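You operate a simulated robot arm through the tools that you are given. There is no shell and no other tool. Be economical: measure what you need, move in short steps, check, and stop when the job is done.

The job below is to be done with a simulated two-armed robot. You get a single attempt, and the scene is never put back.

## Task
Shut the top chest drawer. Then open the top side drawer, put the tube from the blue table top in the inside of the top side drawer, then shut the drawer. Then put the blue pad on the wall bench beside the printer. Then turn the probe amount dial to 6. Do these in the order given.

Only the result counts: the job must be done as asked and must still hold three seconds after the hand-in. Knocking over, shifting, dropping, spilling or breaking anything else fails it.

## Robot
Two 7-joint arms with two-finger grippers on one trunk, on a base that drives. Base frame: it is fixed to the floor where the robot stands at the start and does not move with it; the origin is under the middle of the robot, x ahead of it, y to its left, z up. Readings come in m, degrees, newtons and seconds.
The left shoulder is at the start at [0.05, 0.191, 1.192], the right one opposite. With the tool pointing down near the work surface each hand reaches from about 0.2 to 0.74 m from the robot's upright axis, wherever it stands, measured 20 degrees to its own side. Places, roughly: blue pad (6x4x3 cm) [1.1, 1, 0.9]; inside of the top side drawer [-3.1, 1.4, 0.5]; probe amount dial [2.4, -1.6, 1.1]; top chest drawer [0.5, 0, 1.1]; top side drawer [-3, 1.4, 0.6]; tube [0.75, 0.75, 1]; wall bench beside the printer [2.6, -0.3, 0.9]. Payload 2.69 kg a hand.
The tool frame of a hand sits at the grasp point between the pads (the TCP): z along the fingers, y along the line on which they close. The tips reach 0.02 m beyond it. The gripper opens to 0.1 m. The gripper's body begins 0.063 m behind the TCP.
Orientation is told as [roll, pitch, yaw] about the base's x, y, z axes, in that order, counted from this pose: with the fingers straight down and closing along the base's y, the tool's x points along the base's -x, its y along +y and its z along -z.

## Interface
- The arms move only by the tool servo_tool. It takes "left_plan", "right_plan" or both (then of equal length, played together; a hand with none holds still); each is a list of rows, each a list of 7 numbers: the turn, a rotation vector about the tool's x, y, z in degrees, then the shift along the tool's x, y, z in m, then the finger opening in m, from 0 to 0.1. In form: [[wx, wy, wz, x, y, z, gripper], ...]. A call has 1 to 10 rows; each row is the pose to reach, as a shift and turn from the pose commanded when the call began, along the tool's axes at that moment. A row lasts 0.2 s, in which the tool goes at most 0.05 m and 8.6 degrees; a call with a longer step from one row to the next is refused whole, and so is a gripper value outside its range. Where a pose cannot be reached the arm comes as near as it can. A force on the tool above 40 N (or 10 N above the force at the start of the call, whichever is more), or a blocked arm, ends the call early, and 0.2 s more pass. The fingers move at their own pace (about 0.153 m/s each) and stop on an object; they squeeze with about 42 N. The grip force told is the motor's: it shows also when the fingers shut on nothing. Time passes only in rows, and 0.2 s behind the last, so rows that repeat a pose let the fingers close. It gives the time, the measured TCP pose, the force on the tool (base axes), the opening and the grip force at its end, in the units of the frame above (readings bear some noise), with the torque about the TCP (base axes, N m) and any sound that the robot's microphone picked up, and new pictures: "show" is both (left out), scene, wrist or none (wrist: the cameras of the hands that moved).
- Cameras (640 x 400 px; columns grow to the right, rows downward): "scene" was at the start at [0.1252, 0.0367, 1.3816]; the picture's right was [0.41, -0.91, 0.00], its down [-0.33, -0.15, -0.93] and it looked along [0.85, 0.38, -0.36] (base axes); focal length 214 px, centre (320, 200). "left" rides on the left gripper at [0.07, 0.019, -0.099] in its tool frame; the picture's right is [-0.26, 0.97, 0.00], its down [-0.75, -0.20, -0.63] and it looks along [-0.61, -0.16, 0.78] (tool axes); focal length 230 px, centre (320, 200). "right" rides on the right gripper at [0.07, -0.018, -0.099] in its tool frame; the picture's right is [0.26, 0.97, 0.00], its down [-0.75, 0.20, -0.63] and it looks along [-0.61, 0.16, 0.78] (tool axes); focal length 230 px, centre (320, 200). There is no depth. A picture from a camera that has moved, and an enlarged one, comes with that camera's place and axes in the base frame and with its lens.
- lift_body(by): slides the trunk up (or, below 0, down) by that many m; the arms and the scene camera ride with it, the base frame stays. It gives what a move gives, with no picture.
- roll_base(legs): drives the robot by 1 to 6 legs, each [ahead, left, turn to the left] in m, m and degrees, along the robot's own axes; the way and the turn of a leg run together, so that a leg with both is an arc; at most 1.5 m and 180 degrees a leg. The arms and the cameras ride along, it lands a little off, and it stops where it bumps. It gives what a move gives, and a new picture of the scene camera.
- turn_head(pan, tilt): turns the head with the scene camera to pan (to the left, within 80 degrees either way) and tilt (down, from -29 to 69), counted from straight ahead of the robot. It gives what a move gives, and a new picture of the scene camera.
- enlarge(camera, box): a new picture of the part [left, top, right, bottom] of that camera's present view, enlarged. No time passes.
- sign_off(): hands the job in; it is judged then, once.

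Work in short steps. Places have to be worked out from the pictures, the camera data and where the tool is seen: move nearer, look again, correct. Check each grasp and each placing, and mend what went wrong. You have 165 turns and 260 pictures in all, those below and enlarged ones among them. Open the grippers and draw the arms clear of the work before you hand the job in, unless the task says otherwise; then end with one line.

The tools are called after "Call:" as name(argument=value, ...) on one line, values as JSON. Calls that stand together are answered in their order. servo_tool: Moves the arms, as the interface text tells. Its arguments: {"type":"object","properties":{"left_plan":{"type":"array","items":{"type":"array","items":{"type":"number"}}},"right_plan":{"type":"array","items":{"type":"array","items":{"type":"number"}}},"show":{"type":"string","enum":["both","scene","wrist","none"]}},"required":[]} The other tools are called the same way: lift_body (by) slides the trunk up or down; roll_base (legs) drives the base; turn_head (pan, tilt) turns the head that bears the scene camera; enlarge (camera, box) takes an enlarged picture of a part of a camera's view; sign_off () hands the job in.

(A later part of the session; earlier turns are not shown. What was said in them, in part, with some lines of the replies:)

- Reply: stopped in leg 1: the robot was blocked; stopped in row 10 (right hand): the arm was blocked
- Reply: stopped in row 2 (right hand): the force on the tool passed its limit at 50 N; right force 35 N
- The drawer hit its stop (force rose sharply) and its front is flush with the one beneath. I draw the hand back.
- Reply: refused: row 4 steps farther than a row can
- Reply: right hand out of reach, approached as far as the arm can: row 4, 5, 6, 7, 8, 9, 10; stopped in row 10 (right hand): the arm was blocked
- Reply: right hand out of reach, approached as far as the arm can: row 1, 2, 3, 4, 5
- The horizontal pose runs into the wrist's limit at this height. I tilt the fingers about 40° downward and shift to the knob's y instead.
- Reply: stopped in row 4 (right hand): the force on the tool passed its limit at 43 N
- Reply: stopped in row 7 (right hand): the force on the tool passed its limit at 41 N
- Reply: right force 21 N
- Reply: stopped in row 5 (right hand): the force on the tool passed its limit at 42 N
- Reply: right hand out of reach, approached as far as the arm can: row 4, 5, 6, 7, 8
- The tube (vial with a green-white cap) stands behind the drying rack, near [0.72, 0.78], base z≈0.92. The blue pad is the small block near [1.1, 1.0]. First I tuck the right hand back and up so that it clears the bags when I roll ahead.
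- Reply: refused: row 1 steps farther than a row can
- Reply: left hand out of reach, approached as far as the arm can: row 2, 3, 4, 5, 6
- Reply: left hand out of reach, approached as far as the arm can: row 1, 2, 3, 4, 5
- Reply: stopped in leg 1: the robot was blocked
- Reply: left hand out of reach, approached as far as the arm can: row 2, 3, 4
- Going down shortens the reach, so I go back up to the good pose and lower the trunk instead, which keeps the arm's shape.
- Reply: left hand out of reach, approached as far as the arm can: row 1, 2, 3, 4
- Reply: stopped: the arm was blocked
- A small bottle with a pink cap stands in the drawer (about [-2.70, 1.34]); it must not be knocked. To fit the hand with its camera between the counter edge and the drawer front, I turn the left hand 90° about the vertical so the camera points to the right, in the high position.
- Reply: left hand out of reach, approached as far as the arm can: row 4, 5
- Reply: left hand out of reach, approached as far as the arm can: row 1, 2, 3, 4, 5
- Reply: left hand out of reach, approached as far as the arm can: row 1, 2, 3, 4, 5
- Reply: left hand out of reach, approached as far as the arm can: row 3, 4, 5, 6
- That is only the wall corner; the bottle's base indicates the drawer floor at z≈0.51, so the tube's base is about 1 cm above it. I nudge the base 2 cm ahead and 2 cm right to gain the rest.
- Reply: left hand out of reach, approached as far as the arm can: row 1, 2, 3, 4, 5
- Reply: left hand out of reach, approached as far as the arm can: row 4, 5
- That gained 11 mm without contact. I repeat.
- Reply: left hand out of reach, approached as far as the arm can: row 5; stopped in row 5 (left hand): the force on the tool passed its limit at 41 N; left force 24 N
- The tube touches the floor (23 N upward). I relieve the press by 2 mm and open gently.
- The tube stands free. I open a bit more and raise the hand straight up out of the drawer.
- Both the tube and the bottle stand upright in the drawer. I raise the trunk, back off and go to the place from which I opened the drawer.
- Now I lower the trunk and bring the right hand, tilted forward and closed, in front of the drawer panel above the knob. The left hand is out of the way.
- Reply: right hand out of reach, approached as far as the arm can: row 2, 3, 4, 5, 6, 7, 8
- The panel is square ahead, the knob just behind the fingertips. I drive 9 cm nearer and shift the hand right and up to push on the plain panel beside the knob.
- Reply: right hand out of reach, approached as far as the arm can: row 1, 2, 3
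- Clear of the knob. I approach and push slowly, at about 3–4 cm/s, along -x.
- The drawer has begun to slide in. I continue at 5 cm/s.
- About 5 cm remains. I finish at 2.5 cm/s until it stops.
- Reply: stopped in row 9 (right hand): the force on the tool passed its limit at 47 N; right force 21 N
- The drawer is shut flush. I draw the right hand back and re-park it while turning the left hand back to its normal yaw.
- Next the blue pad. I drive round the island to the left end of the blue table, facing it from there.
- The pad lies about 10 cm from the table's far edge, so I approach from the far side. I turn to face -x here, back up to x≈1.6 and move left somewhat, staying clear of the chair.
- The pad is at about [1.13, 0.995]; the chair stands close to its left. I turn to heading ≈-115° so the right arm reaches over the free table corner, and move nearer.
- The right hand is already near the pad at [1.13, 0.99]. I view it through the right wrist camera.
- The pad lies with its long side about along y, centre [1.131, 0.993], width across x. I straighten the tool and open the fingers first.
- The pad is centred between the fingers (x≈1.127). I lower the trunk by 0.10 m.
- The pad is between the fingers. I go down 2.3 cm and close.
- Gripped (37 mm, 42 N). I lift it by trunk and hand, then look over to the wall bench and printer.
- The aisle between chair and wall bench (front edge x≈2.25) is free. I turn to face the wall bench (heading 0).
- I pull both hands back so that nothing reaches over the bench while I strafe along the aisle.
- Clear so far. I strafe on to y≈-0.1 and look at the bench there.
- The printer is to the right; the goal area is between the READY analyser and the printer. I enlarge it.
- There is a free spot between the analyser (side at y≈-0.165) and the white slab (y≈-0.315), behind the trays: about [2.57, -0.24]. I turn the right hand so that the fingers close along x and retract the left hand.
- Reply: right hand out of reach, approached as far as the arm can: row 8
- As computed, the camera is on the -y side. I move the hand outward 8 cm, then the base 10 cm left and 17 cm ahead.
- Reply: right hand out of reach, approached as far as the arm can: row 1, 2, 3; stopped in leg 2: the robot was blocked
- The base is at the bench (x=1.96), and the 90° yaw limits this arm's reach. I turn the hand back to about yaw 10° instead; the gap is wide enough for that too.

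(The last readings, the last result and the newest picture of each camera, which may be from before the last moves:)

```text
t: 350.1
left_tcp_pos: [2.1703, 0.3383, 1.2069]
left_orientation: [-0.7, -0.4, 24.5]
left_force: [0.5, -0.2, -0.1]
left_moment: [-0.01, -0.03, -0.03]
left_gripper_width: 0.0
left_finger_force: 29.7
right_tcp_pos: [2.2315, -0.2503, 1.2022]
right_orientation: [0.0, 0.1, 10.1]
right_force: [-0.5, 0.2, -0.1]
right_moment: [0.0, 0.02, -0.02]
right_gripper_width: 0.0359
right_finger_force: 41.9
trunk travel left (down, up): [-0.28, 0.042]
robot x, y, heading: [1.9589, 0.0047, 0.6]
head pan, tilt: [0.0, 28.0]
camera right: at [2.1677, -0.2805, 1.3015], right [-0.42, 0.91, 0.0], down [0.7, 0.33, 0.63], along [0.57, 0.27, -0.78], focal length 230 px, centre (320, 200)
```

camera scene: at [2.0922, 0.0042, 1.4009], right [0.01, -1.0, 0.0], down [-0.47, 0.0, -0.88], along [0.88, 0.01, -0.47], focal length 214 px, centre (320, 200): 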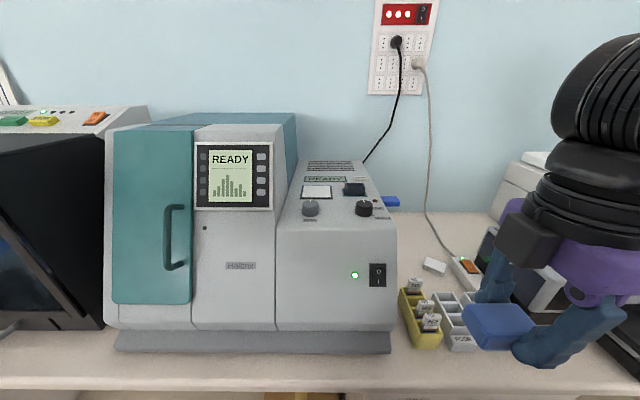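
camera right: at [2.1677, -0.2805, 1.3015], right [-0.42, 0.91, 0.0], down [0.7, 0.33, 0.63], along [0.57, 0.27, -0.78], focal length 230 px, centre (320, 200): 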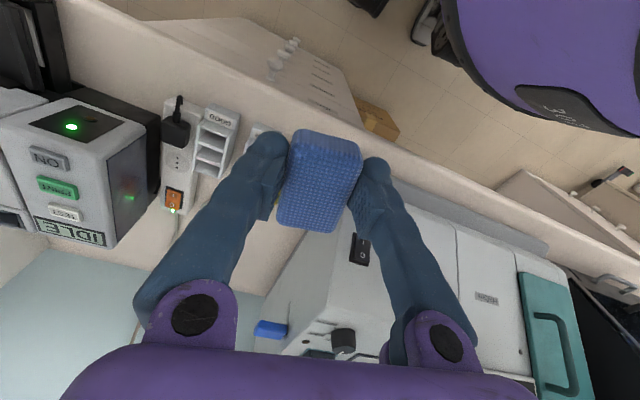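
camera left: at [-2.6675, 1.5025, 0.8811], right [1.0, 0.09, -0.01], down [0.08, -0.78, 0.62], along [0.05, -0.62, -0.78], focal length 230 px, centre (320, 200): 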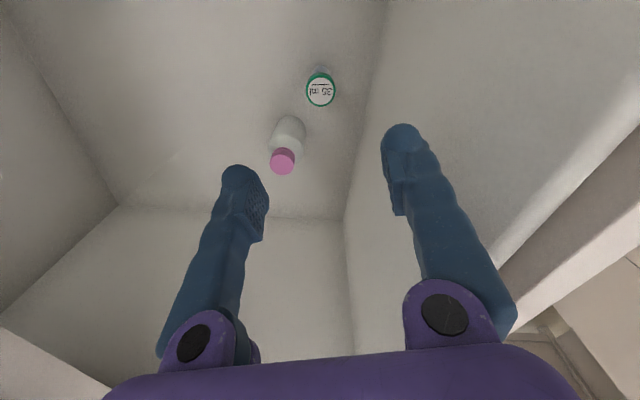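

A blue lever sticks out of the analyser's side near [2.59, -0.2, 1.13], so I aim for [2.545, -0.265] to stay clear. I move forward at this height.

Call:
servo_tool(right_plan=[[0, 0, 0, -0.045, -0.01, 0, 0.02], [0, 0, 0, -0.09, -0.02, 0, 0.02], [0, 0, 0, -0.135, -0.03, 0, 0.02], [0, 0, 0, -0.18, -0.04, 0.01, 0.02], [0, 0, 0, -0.22, -0.05, 0.02, 0.02], [0, 0, 0, -0.26, -0.06, 0.03, 0.02], [0, 0, 0, -0.29, -0.066, 0.04, 0.02], [0, 0, 0, -0.306, -0.0697, 0.05, 0.02]])

```text
t: 351.9
left_tcp_pos: [2.1687, 0.3381, 1.2082]
left_orientation: [-0.7, -0.5, 24.4]
left_force: [-0.2, -1.1, -0.3]
left_moment: [0.01, -0.01, -0.01]
left_gripper_width: 0.0
left_finger_force: 29.4
right_tcp_pos: [2.5479, -0.2635, 1.1523]
right_orientation: [0.0, 0.1, 10.3]
right_force: [-0.2, 0.1, -0.2]
right_moment: [0.0, 0.03, -0.02]
right_gripper_width: 0.0359
right_finger_force: 42.3
trunk travel left (down, up): [-0.28, 0.042]
robot x, y, heading: [1.9646, 0.0026, 0.3]
head pan, tilt: [0.0, 28.0]
camera scene: at [2.0932, 0.005, 1.4008], right [0.01, -1.0, 0.0], down [-0.47, 0.0, -0.88], along [0.88, 0.01, -0.47], focal length 214 px, centre (320, 200)
camera right: at [2.4833, -0.2944, 1.2512], right [-0.43, 0.9, 0.0], down [0.7, 0.33, 0.63], along [0.57, 0.27, -0.78], focal length 230 px, centre (320, 200)
```

scene: 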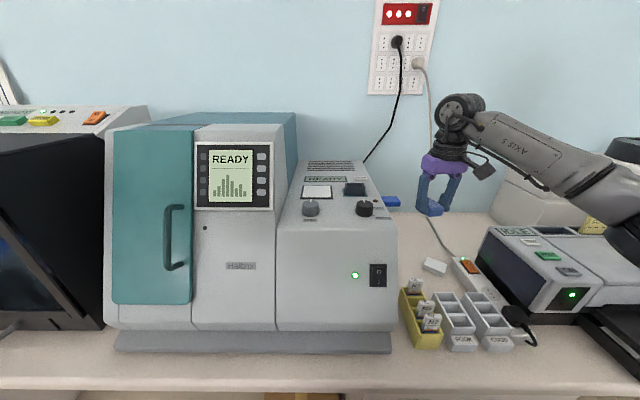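
right: 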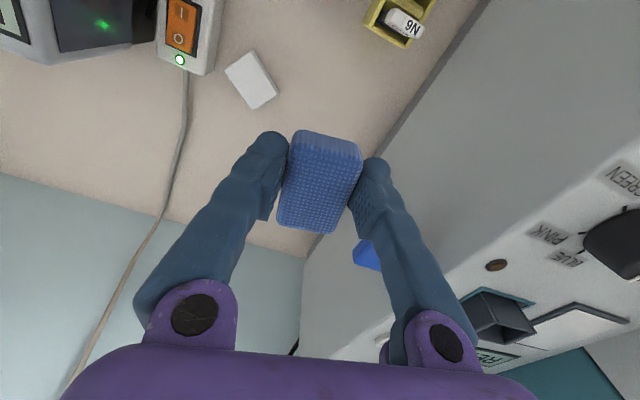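

The hand is over the spot. Before lowering I check the right elbow's clearance over the printer.

Call:
turn_head(pan=-45, tilt=20)

```text
t: 353.0
left_tcp_pos: [2.1693, 0.3383, 1.2083]
left_orientation: [-0.7, -0.4, 24.4]
left_force: [-0.2, -0.5, 0.6]
left_moment: [0.03, -0.03, -0.01]
left_gripper_width: 0.0
left_finger_force: 29.3
right_tcp_pos: [2.5473, -0.2637, 1.1527]
right_orientation: [0.0, 0.1, 10.2]
right_force: [0.0, -0.4, 0.1]
right_moment: [-0.01, -0.02, 0.02]
right_gripper_width: 0.0358
right_finger_force: 42.1
trunk travel left (down, up): [-0.28, 0.042]
robot x, y, heading: [1.961, 0.004, 0.7]
head pan, tilt: [-45.0, 20.0]
camera scene: at [2.0682, -0.0611, 1.4137], right [-0.7, -0.71, 0.0], down [-0.24, 0.24, -0.94], along [0.67, -0.66, -0.34], focal length 214 px, centre (320, 200)
```

scene: 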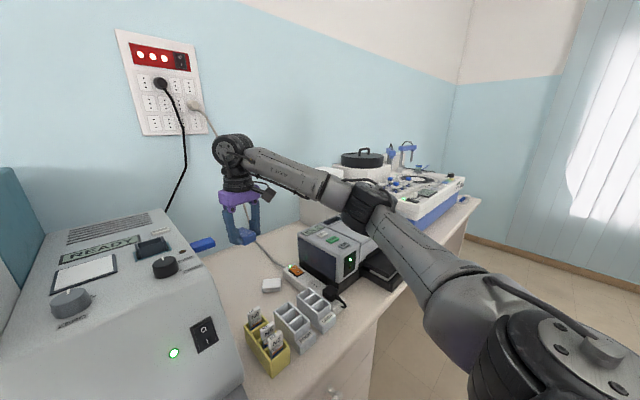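

The elbow is in front of the printer, above the bench front; there is room for moderate lowering. I lower the hand 0.1 m by the arm first.

Call:
servo_tool(right_plan=[[0, 0, 0, 0, 0, 0.03, 0.02], [0, 0, 0, 0, 0, 0.06, 0.02], [0, 0, 0, 0, 0, 0.09, 0.02], [0, 0, 0, 0, 0, 0.12, 0.02]])

```text
t: 354.0
left_tcp_pos: [2.1702, 0.3386, 1.2084]
left_orientation: [-0.6, -0.4, 24.4]
left_force: [0.0, 0.0, 1.2]
left_moment: [0.0, 0.04, -0.02]
left_gripper_width: 0.0003
left_finger_force: 30.1
right_tcp_pos: [2.5477, -0.2638, 1.033]
right_orientation: [0.0, 0.1, 10.2]
right_force: [0.1, -0.5, -0.3]
right_moment: [-0.02, -0.03, 0.0]
right_gripper_width: 0.0362
right_finger_force: 42.6
trunk travel left (down, up): [-0.28, 0.042]
robot x, y, heading: [1.9613, 0.0071, 0.4]
head pan, tilt: [-45.0, 20.0]
camera scene: at [2.0684, -0.0613, 1.4137], right [-0.7, -0.71, 0.0], down [-0.24, 0.24, -0.94], along [0.67, -0.66, -0.34], focal length 214 px, centre (320, 200)
camera right: at [2.4822, -0.2946, 1.1318], right [-0.42, 0.91, 0.0], down [0.7, 0.33, 0.63], along [0.57, 0.27, -0.78], focal length 230 px, centre (320, 200)
```

scene: 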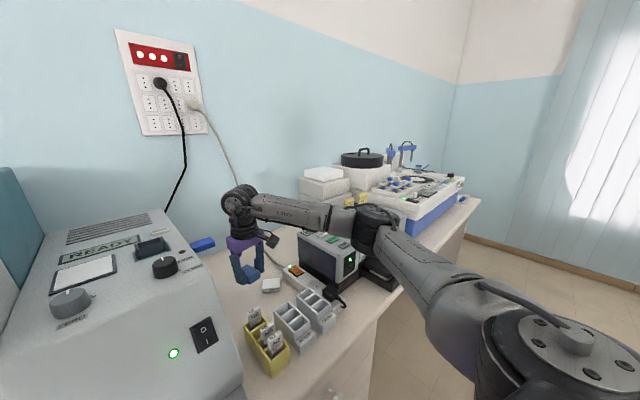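
right: 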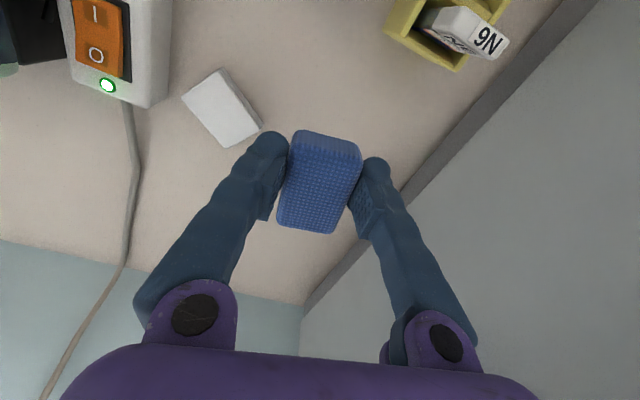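

Good clearance: the slab's nearest corner is at [2.588, -0.308], the analyser at y≈-0.175. I go down 9 cm, then feel for the bench.

Call:
servo_tool(right_plan=[[0, 0, 0, 0, 0, 0.03, 0.02], [0, 0, 0, 0, 0, 0.06, 0.02], [0, 0, 0, 0, 0, 0.08, 0.02], [0, 0, 0, 0, 0, 0.09, 0.02]])

```text
t: 355.0
left_tcp_pos: [2.1688, 0.3382, 1.208]
left_orientation: [-0.7, -0.4, 24.4]
left_force: [0.8, -0.9, -0.9]
left_moment: [-0.01, -0.01, 0.01]
left_gripper_width: 0.0001
left_finger_force: 30.3
right_tcp_pos: [2.5483, -0.264, 0.9431]
right_orientation: [0.0, 0.0, 10.2]
right_force: [-0.6, 0.2, -0.1]
right_moment: [0.01, 0.01, -0.01]
right_gripper_width: 0.0356
right_finger_force: 41.9
trunk travel left (down, up): [-0.28, 0.042]
robot x, y, heading: [1.9591, 0.0046, 0.2]
head pan, tilt: [-45.0, 20.0]
camera scene: at [2.0681, -0.0612, 1.4138], right [-0.7, -0.71, 0.0], down [-0.24, 0.24, -0.94], along [0.67, -0.66, -0.34], focal length 214 px, centre (320, 200)
camera right: at [2.4819, -0.2947, 1.0414], right [-0.43, 0.91, 0.0], down [0.7, 0.33, 0.63], along [0.57, 0.27, -0.78], focal length 230 px, centre (320, 200)
```

scene: 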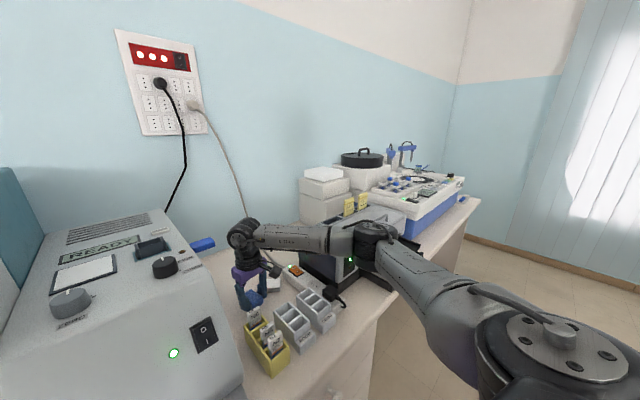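
right: 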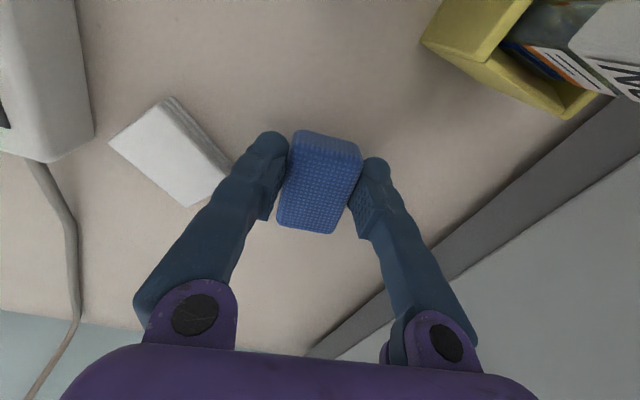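

All clear. I descend in 5 mm steps to contact.

Call:
servo_tool(right_plan=[[0, 0, 0, 0, 0, 0.005, 0.02], [0, 0, 0, 0, 0, 0.01, 0.02], [0, 0, 0, 0, 0, 0.015, 0.02], [0, 0, 0, 0, 0, 0.02, 0.02], [0, 0, 0, 0, 0, 0.024, 0.02]], show="wrist")

```text
t: 356.2
left_tcp_pos: [2.1665, 0.3394, 1.2083]
left_orientation: [-0.8, -0.7, 24.4]
left_force: [0.2, -0.6, 0.0]
left_moment: [0.01, 0.01, -0.03]
left_gripper_width: 0.0001
left_finger_force: 29.2
right_tcp_pos: [2.5472, -0.2629, 0.9273]
right_orientation: [0.0, -0.7, 10.1]
right_force: [1.1, -3.8, 39.9]
right_moment: [-0.14, -0.14, 0.04]
right_gripper_width: 0.0359
right_finger_force: 41.4
trunk travel left (down, up): [-0.28, 0.042]
robot x, y, heading: [1.9621, -0.0011, 0.4]
head pan, tilt: [-45.0, 20.0]
camera right: at [2.4806, -0.2936, 1.0253], right [-0.42, 0.91, 0.0], down [0.7, 0.33, 0.64], along [0.58, 0.27, -0.77], focal length 230 px, centre (320, 200)
```

right: 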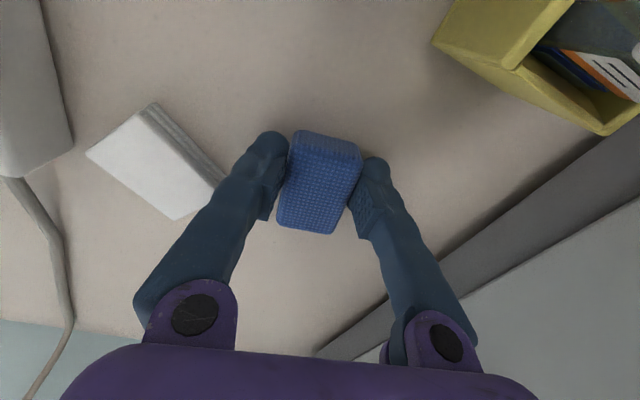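

Firm contact with the bench (40 N). I ease up 6 mm in command and open to 5 cm.

Call:
servo_tool(right_plan=[[0, 0, 0, 0, 0, -0.006, 0.02], [0, 0, 0, 0, 0, -0.006, 0.035], [0, 0, 0, 0, 0, -0.006, 0.048], [0, 0, 0, 0, 0, -0.006, 0.05]], show="wrist")

```text
t: 357.2
left_tcp_pos: [2.1693, 0.3372, 1.2084]
left_orientation: [-0.7, -0.5, 24.4]
left_force: [0.5, -0.2, -0.1]
left_moment: [0.0, -0.02, -0.02]
left_gripper_width: 0.0001
left_finger_force: 29.9
right_tcp_pos: [2.5454, -0.2655, 0.9231]
right_orientation: [0.0, 0.2, 10.2]
right_force: [0.0, -0.2, -0.8]
right_moment: [0.04, -0.03, 0.02]
right_gripper_width: 0.0497
right_finger_force: 0.0
trunk travel left (down, up): [-0.28, 0.042]
robot x, y, heading: [1.9581, 0.0075, 0.5]
head pan, tilt: [-45.0, 20.0]
camera right: at [2.4809, -0.2953, 1.0232], right [-0.42, 0.91, 0.0], down [0.71, 0.33, 0.63], along [0.57, 0.27, -0.78], focal length 230 px, centre (320, 200)
```

right: 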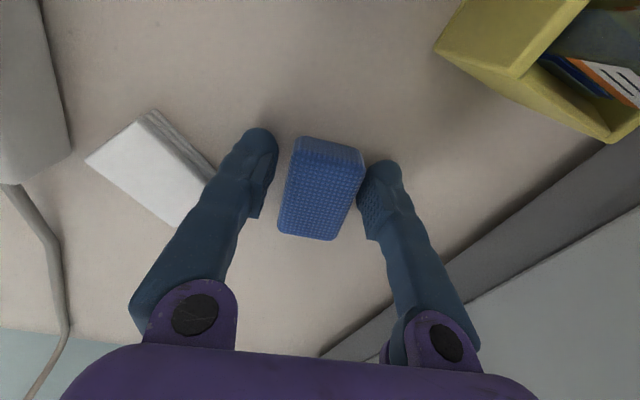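

The pad lies flat on the bench. I raise the hand straight up.

Call:
servo_tool(right_plan=[[0, 0, 0, 0, 0, -0.02, 0.05], [0, 0, 0, 0, 0, -0.05, 0.055], [0, 0, 0, 0, 0, -0.09, 0.055], [0, 0, 0, 0, 0, -0.13, 0.05], [0, 0, 0, 0, 0, -0.17, 0.03], [0, 0, 0, 0, 0, -0.21, 0.0], [0, 0, 0, 0, 0, -0.25, 0.0], [0, 0, 0, 0, 0, -0.28, 0.0]])

```text
t: 359.0
left_tcp_pos: [2.1687, 0.3371, 1.2071]
left_orientation: [-0.6, -0.4, 24.4]
left_force: [-0.1, 0.4, 0.2]
left_moment: [0.01, -0.02, 0.0]
left_gripper_width: 0.0003
left_finger_force: 29.1
right_tcp_pos: [2.5461, -0.2616, 1.2065]
right_orientation: [0.0, 0.1, 10.1]
right_force: [-0.3, 0.6, 0.0]
right_moment: [-0.01, 0.0, 0.0]
right_gripper_width: 0.0001
right_finger_force: 29.6
trunk travel left (down, up): [-0.28, 0.042]
robot x, y, heading: [1.9634, 0.009, 0.6]
head pan, tilt: [-45.0, 20.0]
camera scene: at [2.0679, -0.0607, 1.4138], right [-0.7, -0.71, 0.0], down [-0.24, 0.24, -0.94], along [0.67, -0.66, -0.34], focal length 214 px, centre (320, 200)
camera right: at [2.48, -0.2934, 1.3042], right [-0.42, 0.91, 0.0], down [0.7, 0.33, 0.63], along [0.57, 0.27, -0.78], focal length 230 px, centre (320, 200)
```

scene: 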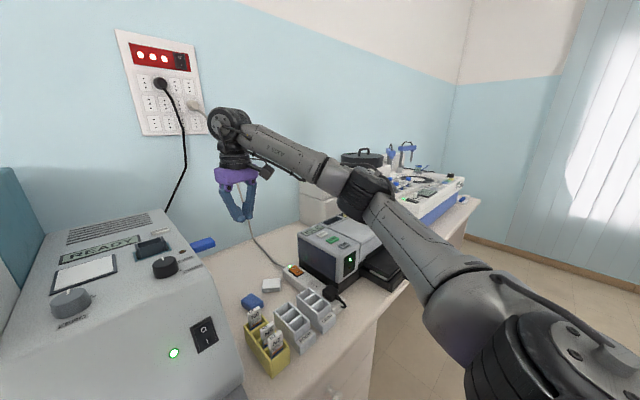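
right: 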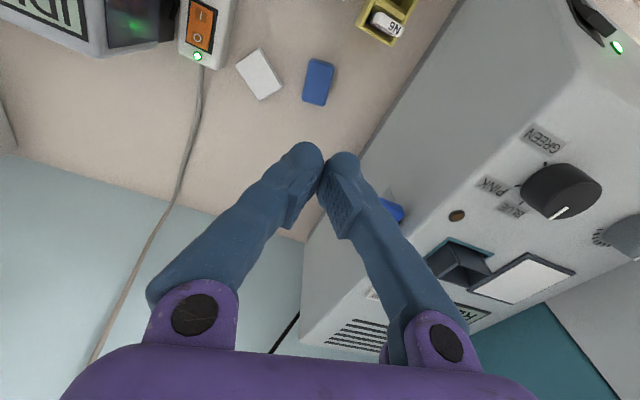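

The pad is placed beside the printer. I retract the hand and look toward the machine with the probe dial, further right.

Call:
servo_tool(right_plan=[[0, 0, 0, 0.045, 0.008, 0, 0], [0, 0, 0, 0.09, 0.016, 0, 0], [0, 0, 0, 0.135, 0.024, 0, 0], [0, 0, 0, 0.18, 0.032, 0, 0], [0, 0, 0, 0.225, 0.04, 0, 0], [0, 0, 0, 0.27, 0.047, 0, 0], [0, 0, 0, 0.3, 0.053, 0, 0]], show="none")

Call:
roll_base(legs=[[-0.2, 0, 0], [0, -1.0, 0]])

Call:
turn_head(pan=-15, tilt=25)

```text
t: 360.6
left_tcp_pos: [2.17, 0.3379, 1.2082]
left_orientation: [-0.7, -0.4, 24.4]
left_force: [-0.4, 0.4, 0.3]
left_moment: [-0.02, 0.0, -0.01]
left_gripper_width: 0.0
left_finger_force: 30.0
right_tcp_pos: [2.24, -0.2642, 1.205]
right_orientation: [0.0, 0.1, 10.2]
right_force: [0.0, -1.0, 0.4]
right_moment: [0.01, 0.02, -0.05]
right_gripper_width: 0.0
right_finger_force: 29.6
trunk travel left (down, up): [-0.28, 0.042]
robot x, y, heading: [1.9595, 0.0046, 0.6]
head pan, tilt: [-45.0, 20.0]
```

```text
t: 371.0
left_tcp_pos: [1.9771, -0.677, 1.2083]
left_orientation: [-0.6, -0.3, 24.3]
left_force: [0.4, -0.3, 0.2]
left_moment: [0.01, 0.01, 0.01]
left_gripper_width: 0.0
left_finger_force: 29.6
right_tcp_pos: [2.0463, -1.2813, 1.2049]
right_orientation: [0.0, 0.1, 9.9]
right_force: [0.0, 0.0, 1.1]
right_moment: [-0.02, 0.02, 0.01]
right_gripper_width: 0.0001
right_finger_force: 29.3
trunk travel left (down, up): [-0.28, 0.042]
robot x, y, heading: [1.77, -1.0123, 0.2]
head pan, tilt: [-45.0, 20.0]
camera scene: at [1.8745, -1.0765, 1.4137], right [-0.7, -0.71, 0.0], down [-0.24, 0.24, -0.94], along [0.67, -0.66, -0.34], focal length 214 px, centre (320, 200)
```

scene: 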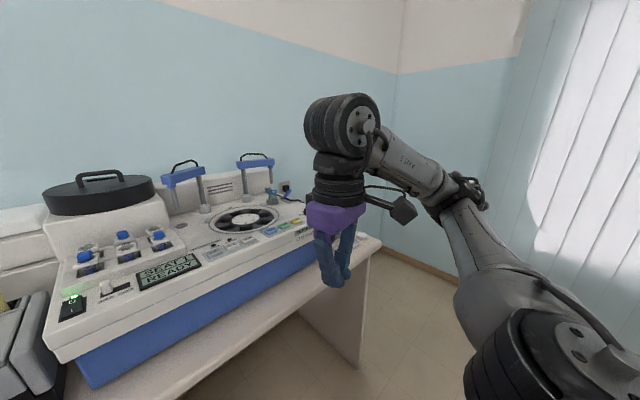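

```text
t: 371.9
left_tcp_pos: [1.9775, -0.6781, 1.2085]
left_orientation: [-0.6, -0.4, 24.2]
left_force: [-0.3, -0.1, 0.0]
left_moment: [0.02, -0.01, 0.01]
left_gripper_width: 0.0003
left_finger_force: 29.1
right_tcp_pos: [2.0469, -1.2803, 1.2051]
right_orientation: [0.0, 0.2, 10.0]
right_force: [0.7, -0.8, 0.4]
right_moment: [-0.04, -0.01, -0.01]
right_gripper_width: 0.0002
right_finger_force: 29.8
trunk travel left (down, up): [-0.28, 0.042]
robot x, y, heading: [1.7666, -1.0072, 0.2]
head pan, tilt: [-15.0, 25.0]
camera scene: at [1.8974, -1.0344, 1.4057], right [-0.25, -0.97, 0.0], down [-0.41, 0.11, -0.91], along [0.88, -0.23, -0.42], focal length 214 px, centre (320, 200)
```

scene: 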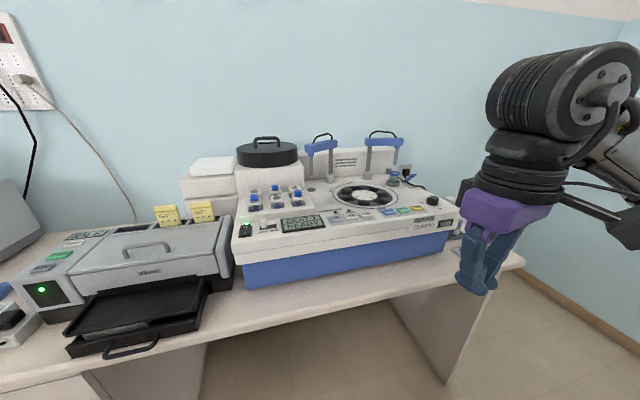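

The probe machine is ahead; the dial is likely the black knob near its right front. I enlarge.

Call:
enlarge(camera="scene", box=[360, 160, 480, 240])

Call:
enlarge(camera="scene", box=[230, 130, 470, 280])

```text
5.00 times, centred on (420, 200) of scene
camera zoom: at [1.8974, -1.0344, 1.4057], right [-0.25, -0.97, 0.0], down [-0.41, 0.11, -0.91], along [0.88, -0.23, -0.42], focal length 1072 px, centre (-180, 200)
```

zoom: 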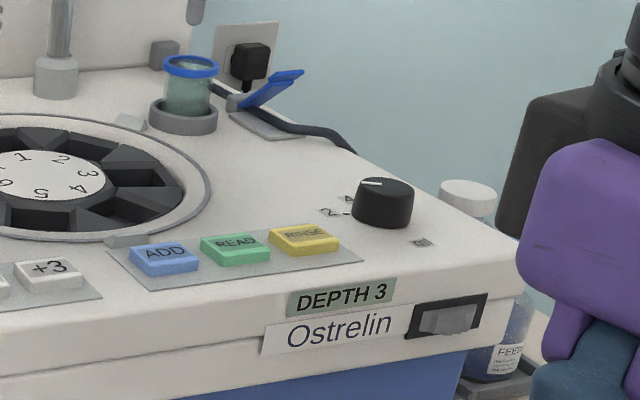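

```text
2.67 times, centred on (350, 205) of scene
camera zoom: at [1.8974, -1.0344, 1.4057], right [-0.25, -0.97, 0.0], down [-0.41, 0.11, -0.91], along [0.88, -0.23, -0.42], focal length 572 px, centre (240, 187)
```

zoom: 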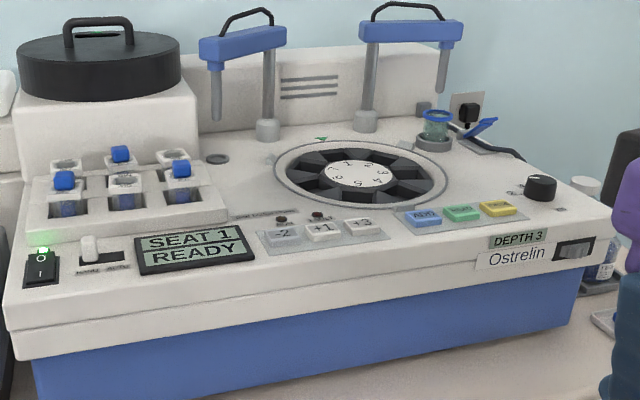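

The dial is a black knob on top of the machine near [2.46, -1.59, 1.09]; the display says "DEPTH 3". I strafe right and go nearer.

Call:
roll_base(legs=[[0, -0.38, 0], [0.12, 0, 0]])

Call:
turn_head(pan=-12, tilt=38)

Call:
enlarge(camera="right", box=[0, 0, 640, 400])

```text
t: 376.6
left_tcp_pos: [2.1008, -1.0526, 1.2079]
left_orientation: [-0.7, -0.4, 24.7]
left_force: [0.0, -0.1, -0.1]
left_moment: [0.02, 0.03, 0.01]
left_gripper_width: 0.0003
left_finger_force: 29.4
right_tcp_pos: [2.1737, -1.6543, 1.2061]
right_orientation: [0.1, 0.1, 10.6]
right_force: [0.5, -0.6, -0.2]
right_moment: [-0.01, 0.06, -0.02]
right_gripper_width: 0.0
right_finger_force: 29.0
trunk travel left (down, up): [-0.28, 0.042]
robot x, y, heading: [1.8957, -1.3875, 1.0]
head pan, tilt: [-15.0, 25.0]
camera scene: at [2.0231, -1.4099, 1.4056], right [-0.25, -0.97, 0.0], down [-0.41, 0.1, -0.91], along [0.88, -0.22, -0.42], focal length 214 px, centre (320, 200)
```

scene: 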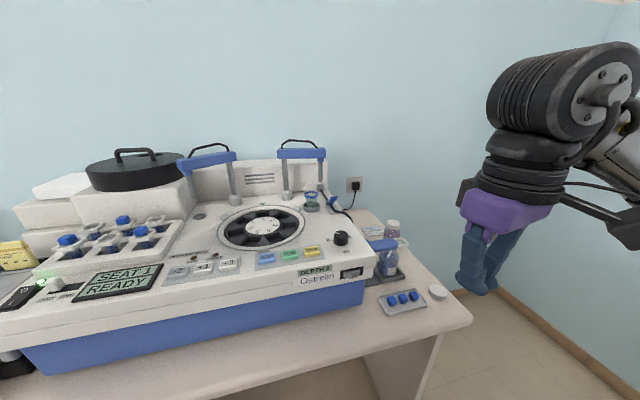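

```text
t: 377.4
left_tcp_pos: [2.0993, -1.0524, 1.2093]
left_orientation: [-0.9, -0.5, 24.7]
left_force: [-0.3, 0.3, -0.2]
left_moment: [0.02, 0.01, -0.02]
left_gripper_width: 0.0
left_finger_force: 29.6
right_tcp_pos: [2.173, -1.6549, 1.2059]
right_orientation: [0.0, 0.1, 10.5]
right_force: [0.0, -0.2, -0.9]
right_moment: [-0.01, -0.05, -0.01]
right_gripper_width: 0.0002
right_finger_force: 29.5
trunk travel left (down, up): [-0.28, 0.042]
robot x, y, heading: [1.8937, -1.3888, 0.8]
head pan, tilt: [-12.0, 38.0]
camera scene: at [2.0173, -1.4041, 1.3854], right [-0.19, -0.98, 0.0], down [-0.6, 0.12, -0.79], along [0.77, -0.15, -0.61], focal length 214 px, centre (320, 200)
```

scene: 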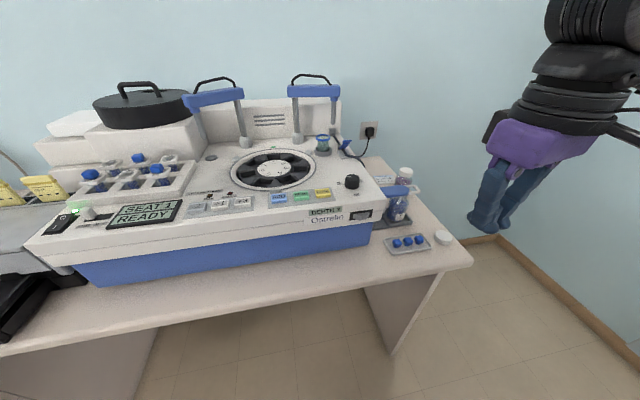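

```text
1.00 times, centred on (320, 200) of right (not enlarged: the box is as wide or as high as the picture)
camera zoom: at [2.1083, -1.6864, 1.3047], right [-0.43, 0.9, 0.0], down [0.7, 0.33, 0.63], along [0.57, 0.27, -0.78], focal length 230 px, centre (320, 200)
```

zoom: 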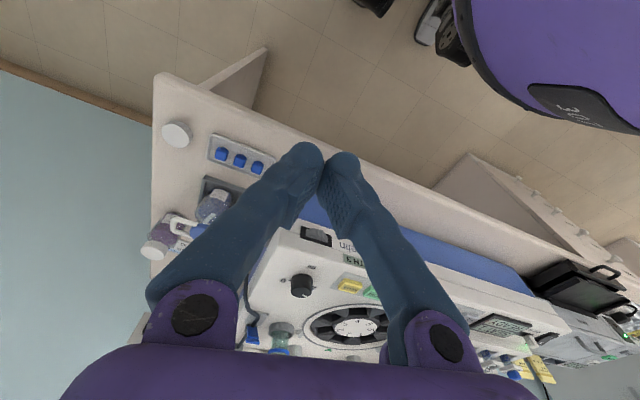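

The knob is at about [2.435, -1.566, 1.10]. I bring the right hand near it, open, at z≈1.2 for a close look.

Call:
servo_tool(right_plan=[[0, 0, 0, -0.04, 0.007, 0, 0.03], [0, 0, 0, -0.08, 0.014, 0, 0.06], [0, 0, 0, -0.12, 0.021, 0, 0.06], [0, 0, 0, -0.16, 0.028, 0, 0.06], [0, 0, 0, -0.2, 0.036, 0, 0.06]], show="wrist")

Call:
enlarge(camera="right", box=[220, 80, 420, 240])

```text
t: 378.6
left_tcp_pos: [2.0996, -1.0524, 1.2074]
left_orientation: [-0.7, -0.3, 24.8]
left_force: [-0.1, -0.1, -0.4]
left_moment: [-0.01, 0.01, -0.05]
left_gripper_width: 0.0001
left_finger_force: 29.7
right_tcp_pos: [2.3651, -1.5808, 1.2059]
right_orientation: [0.0, 0.2, 10.4]
right_force: [0.7, -0.5, 0.4]
right_moment: [-0.02, 0.04, -0.02]
right_gripper_width: 0.0602
right_finger_force: 0.2
trunk travel left (down, up): [-0.28, 0.042]
robot x, y, heading: [1.8942, -1.3842, 0.8]
head pan, tilt: [-12.0, 38.0]
camera right: at [2.3, -1.612, 1.3045], right [-0.43, 0.9, 0.0], down [0.7, 0.33, 0.63], along [0.57, 0.27, -0.78], focal length 230 px, centre (320, 200)
```

right: 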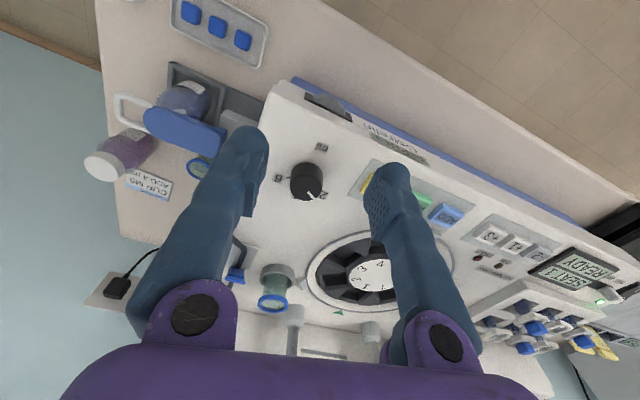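

```text
2.50 times, centred on (320, 160) of right
camera zoom: at [2.3, -1.612, 1.3045], right [-0.43, 0.9, 0.0], down [0.7, 0.33, 0.63], along [0.57, 0.27, -0.78], focal length 575 px, centre (320, 300)
```

zoom: 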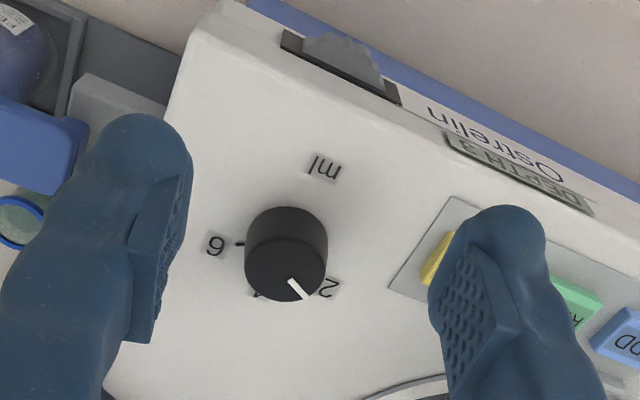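

The dial's scale: 2 at +60° (toward left-rear), 4 straight back, 6 at about -57°; the pointer is now near 2. I must turn it about 115° clockwise (seen from above). I move over the knob and pre-turn the hand.

Call:
servo_tool(right_plan=[[0, 0, -8, -0.02, 0.001, 0.01, 0.055], [0, 0, -16, -0.04, 0.002, 0.02, 0.055], [0, 0, -24, -0.06, 0.003, 0.03, 0.055], [0, 0, -32, -0.075, 0.0046, 0.04, 0.055], [0, 0, -35, -0.075, 0.0046, 0.05, 0.055]], show="wrist")

Call:
enlarge(camera="right", box=[220, 60, 420, 220])

Call:
enlarge(camera="scene", box=[290, 140, 430, 240])

```text
t: 379.8
left_tcp_pos: [2.0993, -1.0524, 1.2075]
left_orientation: [-0.7, -0.5, 24.7]
left_force: [-0.1, 0.0, -0.2]
left_moment: [-0.01, 0.07, 0.01]
left_gripper_width: 0.0
left_finger_force: 29.8
right_tcp_pos: [2.4366, -1.5639, 1.1553]
right_orientation: [0.1, 0.0, 45.6]
right_force: [-0.5, -0.3, -0.7]
right_moment: [-0.01, 0.01, 0.04]
right_gripper_width: 0.0552
right_finger_force: 0.1
trunk travel left (down, up): [-0.28, 0.042]
robot x, y, heading: [1.8926, -1.3875, 0.7]
head pan, tilt: [-12.0, 38.0]
camera right: at [2.4017, -1.628, 1.2543], right [-0.87, 0.49, 0.0], down [0.38, 0.68, 0.63], along [0.31, 0.55, -0.78], focal length 230 px, centre (320, 200)
```

right: 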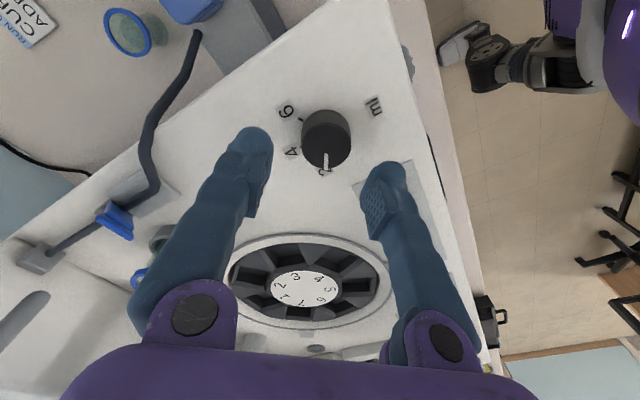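

```text
2.50 times, centred on (320, 140) of right
camera zoom: at [2.4017, -1.628, 1.2543], right [-0.87, 0.49, 0.0], down [0.38, 0.68, 0.63], along [0.31, 0.55, -0.78], focal length 575 px, centre (320, 350)
```

zoom: 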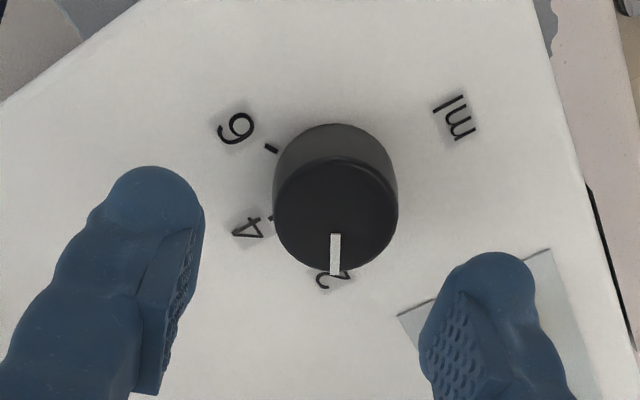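

```text
4.00 times, centred on (360, 190) of scene
camera zoom: at [2.0176, -1.4044, 1.3853], right [-0.19, -0.98, 0.0], down [-0.6, 0.12, -0.79], along [0.77, -0.15, -0.62], focal length 858 px, centre (160, 240)
```

zoom: 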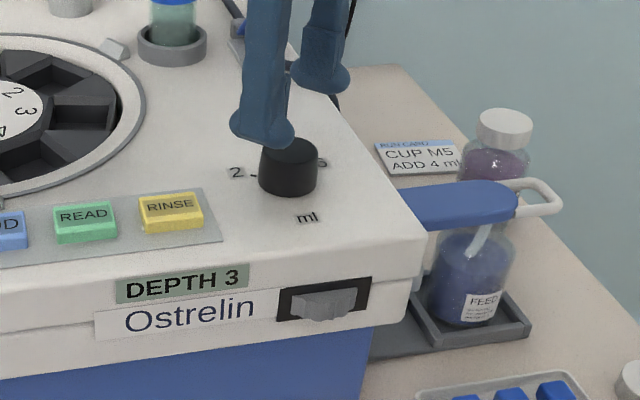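

Pointer at 2 (+60°), 6's tick at about -57°; knob centre [2.433, -1.562], top z≈1.106. I descend around it and close gently.

Call:
servo_tool(right_plan=[[0, 0, 0, 0.0014, 0.0043, 0.015, 0.055], [0, 0, 0, 0.0014, 0.0043, 0.03, 0.055], [0, 0, 0, 0.0014, 0.0043, 0.04, 0.055], [0, 0, 0, 0.0014, 0.0043, 0.047, 0.055]], show="wrist")

```text
t: 380.8
left_tcp_pos: [2.0978, -1.0521, 1.2085]
left_orientation: [-0.8, -0.6, 24.6]
left_force: [0.1, 0.5, 0.4]
left_moment: [0.02, 0.03, 0.0]
left_gripper_width: 0.0
left_finger_force: 29.5
right_tcp_pos: [2.4331, -1.5625, 1.1101]
right_orientation: [0.0, 0.0, 45.4]
right_force: [1.3, -0.6, 8.3]
right_moment: [0.04, 0.05, 0.01]
right_gripper_width: 0.0549
right_finger_force: 0.2
trunk travel left (down, up): [-0.28, 0.042]
robot x, y, heading: [1.8945, -1.3837, 0.7]
head pan, tilt: [-12.0, 38.0]
camera right: at [2.3967, -1.6257, 1.2086], right [-0.87, 0.49, 0.0], down [0.38, 0.67, 0.63], along [0.31, 0.55, -0.78], focal length 230 px, centre (320, 200)
```

right: 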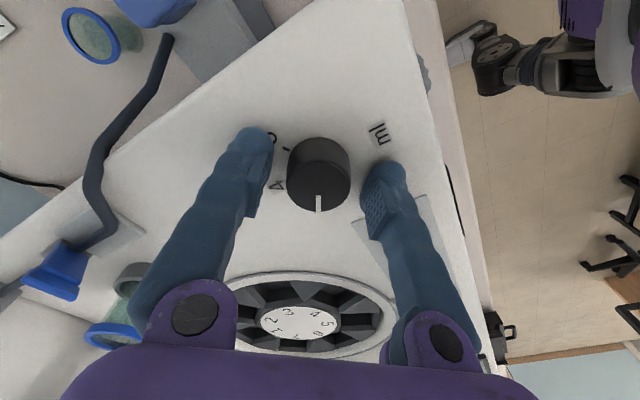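

The tips just touch the surface, so I raise 4 mm, close on the knob and turn 56° clockwise.

Call:
servo_tool(right_plan=[[0, 0, 0, 0, 0, -0.004, 0.04], [0, 0, 0, 0, 0, -0.004, 0.02], [0, 0, 0, 0, 0, -0.004, 0.02]], show="none")

Call:
servo_tool(right_plan=[[0, 0, 7, 0, 0, 0, 0.02], [0, 0, 14, 0, 0, 0, 0.02], [0, 0, 21, 0, 0, 0, 0.02], [0, 0, 28, 0, 0, 0, 0.02], [0, 0, 35, 0, 0, 0, 0.02], [0, 0, 42, 0, 0, 0, 0.02], [0, 0, 49, 0, 0, 0, 0.02], [0, 0, 56, 0, 0, 0, 0.02]], show="wrist")

```text
t: 381.6
left_tcp_pos: [2.0996, -1.0536, 1.2079]
left_orientation: [-0.6, -0.4, 24.7]
left_force: [0.3, 0.6, -0.9]
left_moment: [-0.03, -0.04, 0.01]
left_gripper_width: 0.0
left_finger_force: 29.2
right_tcp_pos: [2.4335, -1.563, 1.1107]
right_orientation: [0.2, 0.2, 45.5]
right_force: [-1.1, -1.5, -11.3]
right_moment: [0.1, -0.26, -0.02]
right_gripper_width: 0.0337
right_finger_force: 45.0
trunk travel left (down, up): [-0.28, 0.042]
robot x, y, heading: [1.8902, -1.388, 0.9]
head pan, tilt: [-12.0, 38.0]
```

```text
t: 383.4
left_tcp_pos: [2.0999, -1.0542, 1.2084]
left_orientation: [-0.5, -0.4, 24.7]
left_force: [-0.6, -0.3, 0.8]
left_moment: [-0.03, 0.0, 0.01]
left_gripper_width: 0.0
left_finger_force: 29.6
right_tcp_pos: [2.4334, -1.566, 1.1107]
right_orientation: [0.0, 0.2, -10.8]
right_force: [1.8, -11.9, -13.7]
right_moment: [-0.15, -0.12, -0.01]
right_gripper_width: 0.0338
right_finger_force: 44.8
trunk travel left (down, up): [-0.28, 0.042]
robot x, y, heading: [1.8941, -1.3889, 0.7]
head pan, tilt: [-12.0, 38.0]
camera right: at [2.3622, -1.571, 1.2101], right [-0.07, 1.0, 0.0], down [0.78, 0.06, 0.63], along [0.63, 0.05, -0.78], focal length 230 px, centre (320, 200)
```

right: 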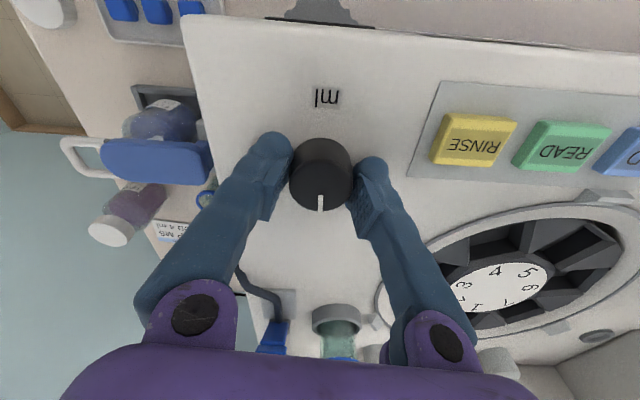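

The knob follows the hand (pointer now near 4). I turn another 30° and then check.

Call:
servo_tool(right_plan=[[0, 0, 7, 0, 0, 0, 0.02], [0, 0, 14, 0, 0, 0, 0.02], [0, 0, 21, 0, 0, 0, 0.02], [0, 0, 28, 0, 0, 0, 0.02], [0, 0, 35, 0, 0, 0, 0.02], [0, 0, 42, 0, 0, 0, 0.02]], show="wrist")

```text
t: 384.8
left_tcp_pos: [2.1004, -1.055, 1.209]
left_orientation: [-0.4, -0.3, 24.7]
left_force: [1.0, -0.1, 0.3]
left_moment: [0.02, -0.02, 0.0]
left_gripper_width: 0.0
left_finger_force: 29.3
right_tcp_pos: [2.434, -1.5664, 1.1101]
right_orientation: [0.0, 0.2, -52.7]
right_force: [4.6, -20.7, -10.0]
right_moment: [-0.3, -0.08, 0.03]
right_gripper_width: 0.0335
right_finger_force: 45.3
trunk travel left (down, up): [-0.28, 0.042]
robot x, y, heading: [1.8884, -1.3888, 0.6]
head pan, tilt: [-12.0, 38.0]
camera right: at [2.3764, -1.5226, 1.2102], right [0.61, 0.79, 0.0], down [0.62, -0.48, 0.63], along [0.5, -0.38, -0.78], focal length 230 px, centre (320, 200)
```

right: 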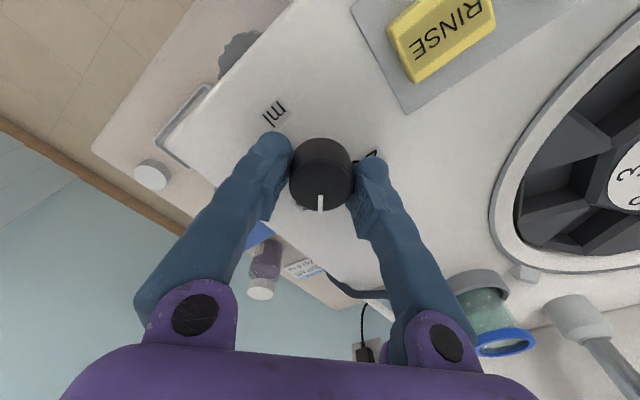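

Pointer at about -37° now. I turn the last 20° while relaxing the side load a little.

Call:
servo_tool(right_plan=[[0, 0, 5, -0.001, -0.001, 0, 0.02], [0, 0, 10, -0.0024, -0.0018, 0, 0.02], [0, 0, 15, -0.0024, -0.0018, 0, 0.02], [0, 0, 20, -0.0024, -0.0018, 0, 0.02]], show="none")

Call:
servo_tool(right_plan=[[0, 0, 0, 0, 0, 0, 0.03], [0, 0, 0, 0, 0, 0, 0.05], [0, 0, 0, 0, 0, 0, 0.055], [0, 0, 0, 0, 0, -0.03, 0.055], [0, 0, 0, 0, 0, -0.06, 0.055], [0, 0, 0, 0.02, 0, -0.09, 0.055]], show="wrist")

Call:
enlarge(camera="right", box=[220, 60, 420, 220])

```text
t: 385.8
left_tcp_pos: [2.101, -1.054, 1.2077]
left_orientation: [-0.6, -0.4, 24.7]
left_force: [0.3, -0.5, 0.6]
left_moment: [-0.04, -0.03, 0.0]
left_gripper_width: 0.0
left_finger_force: 29.9
right_tcp_pos: [2.4337, -1.5671, 1.1101]
right_orientation: [-0.2, 0.2, -72.5]
right_force: [-2.4, -3.5, -15.0]
right_moment: [0.1, -0.03, 0.0]
right_gripper_width: 0.0335
right_finger_force: 44.8
trunk travel left (down, up): [-0.28, 0.042]
robot x, y, heading: [1.8913, -1.3878, 0.9]
head pan, tilt: [-12.0, 38.0]
```

```text
t: 387.2
left_tcp_pos: [2.0984, -1.0519, 1.2067]
left_orientation: [-0.7, -0.4, 24.7]
left_force: [0.6, 0.2, 0.5]
left_moment: [-0.02, -0.04, 0.01]
left_gripper_width: 0.0
left_finger_force: 29.2
right_tcp_pos: [2.427, -1.5452, 1.2025]
right_orientation: [0.0, 0.0, -72.5]
right_force: [-1.2, -0.4, -0.3]
right_moment: [-0.02, 0.0, -0.01]
right_gripper_width: 0.055
right_finger_force: 0.0
trunk travel left (down, up): [-0.28, 0.042]
robot x, y, heading: [1.8924, -1.3867, 1.0]
head pan, tilt: [-12.0, 38.0]
camera right: at [2.3875, -1.4845, 1.3017], right [0.84, 0.54, 0.0], down [0.42, -0.66, 0.63], along [0.34, -0.53, -0.78], focal length 230 px, centre (320, 200)
```

right: 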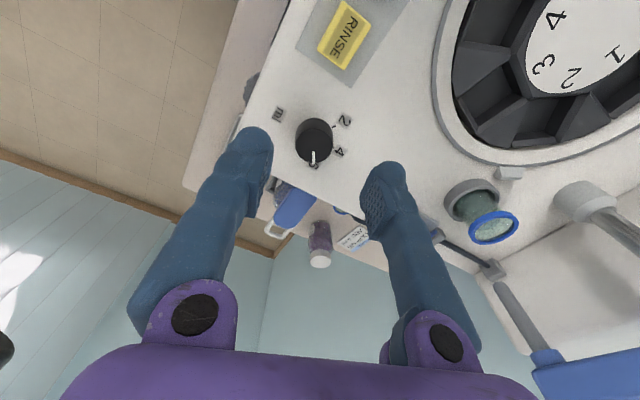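

```text
2.50 times, centred on (320, 140) of right
camera zoom: at [2.3875, -1.4845, 1.3017], right [0.84, 0.54, 0.0], down [0.42, -0.66, 0.63], along [0.34, -0.53, -0.78], focal length 575 px, centre (320, 350)
```

zoom: 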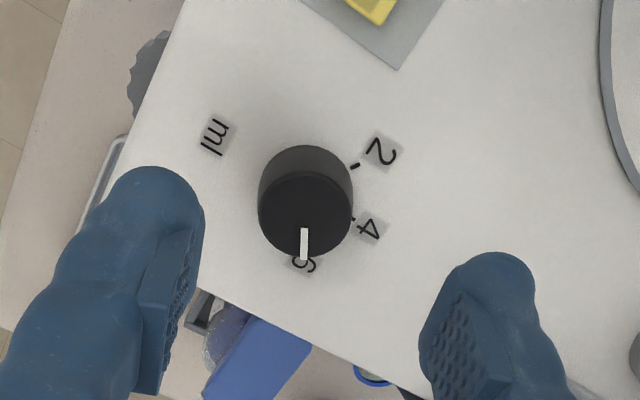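

The pointer shows at 6 (about -57°). I zoom in tightly to verify the alignment.

Call:
enlarge(camera="right", box=[285, 105, 365, 175])

Call:
enlarge(camera="scene", box=[310, 150, 400, 220])

```text
5.71 times, centred on (325, 140) of right
camera zoom: at [2.3875, -1.4845, 1.3017], right [0.84, 0.54, 0.0], down [0.42, -0.66, 0.63], along [0.34, -0.53, -0.78], focal length 1315 px, centre (291, 543)
```

zoom: 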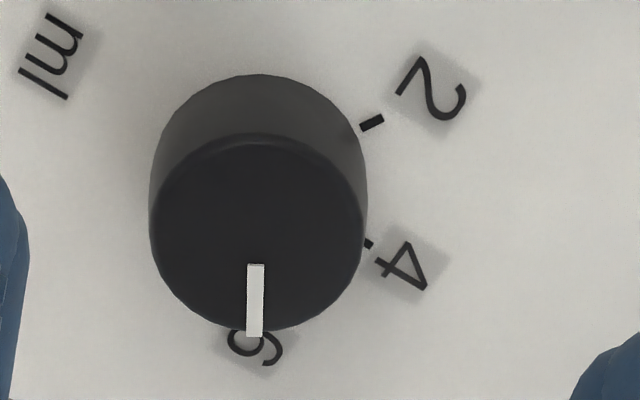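

```text
5.71 times, centred on (355, 185) of scene
camera zoom: at [2.0171, -1.4028, 1.3854], right [-0.19, -0.98, 0.0], down [-0.6, 0.12, -0.79], along [0.77, -0.15, -0.61], focal length 1226 px, centre (120, 286)
```

zoom: 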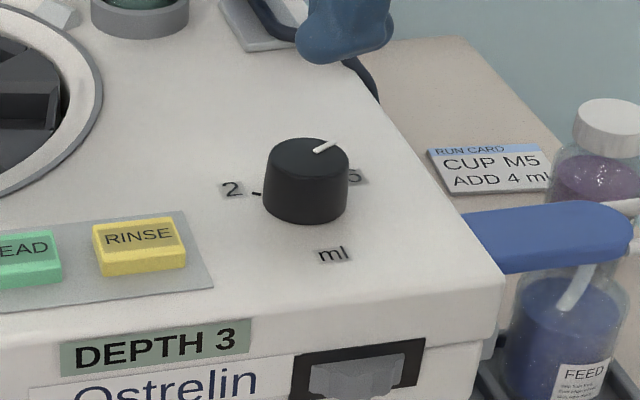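

The pointer is at -60°, squarely on the 6. Now I open both grippers and draw the arms and base clear.

Call:
servo_tool(right_plan=[[0, 0, 0, 0, 0, -0.03, 0.06], [0, 0, 0, 0.012, -0.038, -0.04, 0.08], [0, 0, 0, 0.024, -0.076, -0.04, 0.1], [0, 0, 0, 0.036, -0.115, -0.04, 0.1], [0, 0, 0, 0.048, -0.155, -0.04, 0.1], [0, 0, 0, 0.06, -0.19, -0.04, 0.1]], left_plan=[[0, 0, 0, 0, 0, 0, 0.03], [0, 0, 0, 0, 0, 0, 0.06], [0, 0, 0, 0, 0, 0, 0.1], [0, 0, 0, 0, 0, 0, 0.1], [0, 0, 0, 0, 0, 0, 0.1], [0, 0, 0, 0, 0, 0, 0.1]], show="none")

Call:
roll_base(legs=[[-0.15, 0, 0], [0, 0.9, 0]])

Call:
enlarge(camera="scene", box=[0, 0, 640, 400])

```text
t: 388.6
left_tcp_pos: [2.0988, -1.0529, 1.2075]
left_orientation: [-0.7, -0.5, 24.7]
left_force: [0.5, 0.2, -0.5]
left_moment: [-0.01, -0.02, -0.05]
left_gripper_width: 0.1
left_finger_force: 0.1
right_tcp_pos: [2.2243, -1.5471, 1.2429]
right_orientation: [-0.2, 0.0, -72.6]
right_force: [-0.4, -0.4, 0.0]
right_moment: [0.03, -0.02, 0.0]
right_gripper_width: 0.0997
right_finger_force: 0.1
trunk travel left (down, up): [-0.28, 0.042]
robot x, y, heading: [1.891, -1.3832, 0.7]
head pan, tilt: [-12.0, 38.0]
```

```text
t: 397.7
left_tcp_pos: [1.9346, -0.1671, 1.2095]
left_orientation: [-0.7, -0.4, 25.0]
left_force: [0.5, -0.3, 0.9]
left_moment: [-0.03, -0.02, -0.01]
left_gripper_width: 0.0999
left_finger_force: 0.0
right_tcp_pos: [2.0627, -0.6609, 1.2434]
right_orientation: [-0.1, 0.0, -72.2]
right_force: [0.0, 0.6, -0.6]
right_moment: [0.03, 0.04, 0.0]
right_gripper_width: 0.1
right_finger_force: 0.1
trunk travel left (down, up): [-0.28, 0.042]
robot x, y, heading: [1.7294, -0.5019, 1.1]
head pan, tilt: [-12.0, 38.0]
camera scene: at [1.8545, -0.5188, 1.3853], right [-0.19, -0.98, 0.0], down [-0.6, 0.12, -0.79], along [0.77, -0.15, -0.62], focal length 214 px, centre (320, 200)
```

scene: 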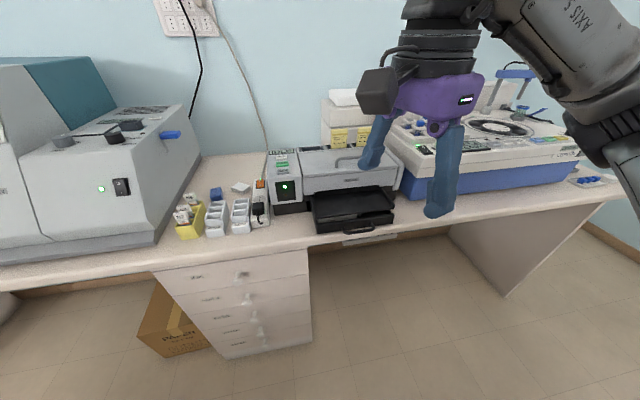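

```text
1.00 times, centred on (320, 200) of scene (not enlarged: the box is as wide or as high as the picture)
camera zoom: at [1.8545, -0.5188, 1.3853], right [-0.19, -0.98, 0.0], down [-0.6, 0.12, -0.79], along [0.77, -0.15, -0.62], focal length 214 px, centre (320, 200)
```

zoom: 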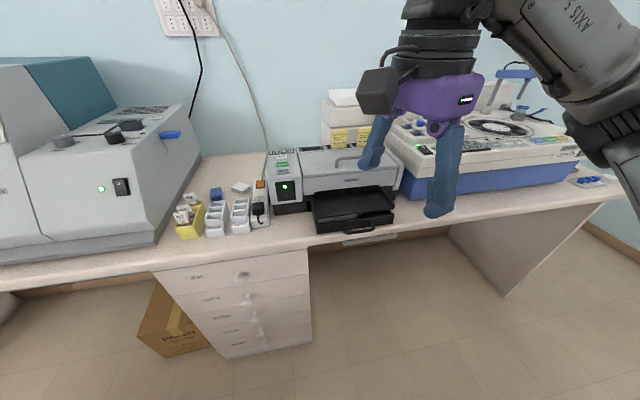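

The pad lies by the printer, the dial stands at 6, and both drawers are shut with the tube inside the side drawer. The grippers are open and the arms clear, so I hand the job in.

Call:
sign_off()

```text
The job is handed in.
```

I finished all the steps in the order given and handed the job in: the top chest drawer is shut, the tube is standing in the shut top side drawer, the blue pad is on the wall bench beside the printer, and the probe amount dial points at 6.
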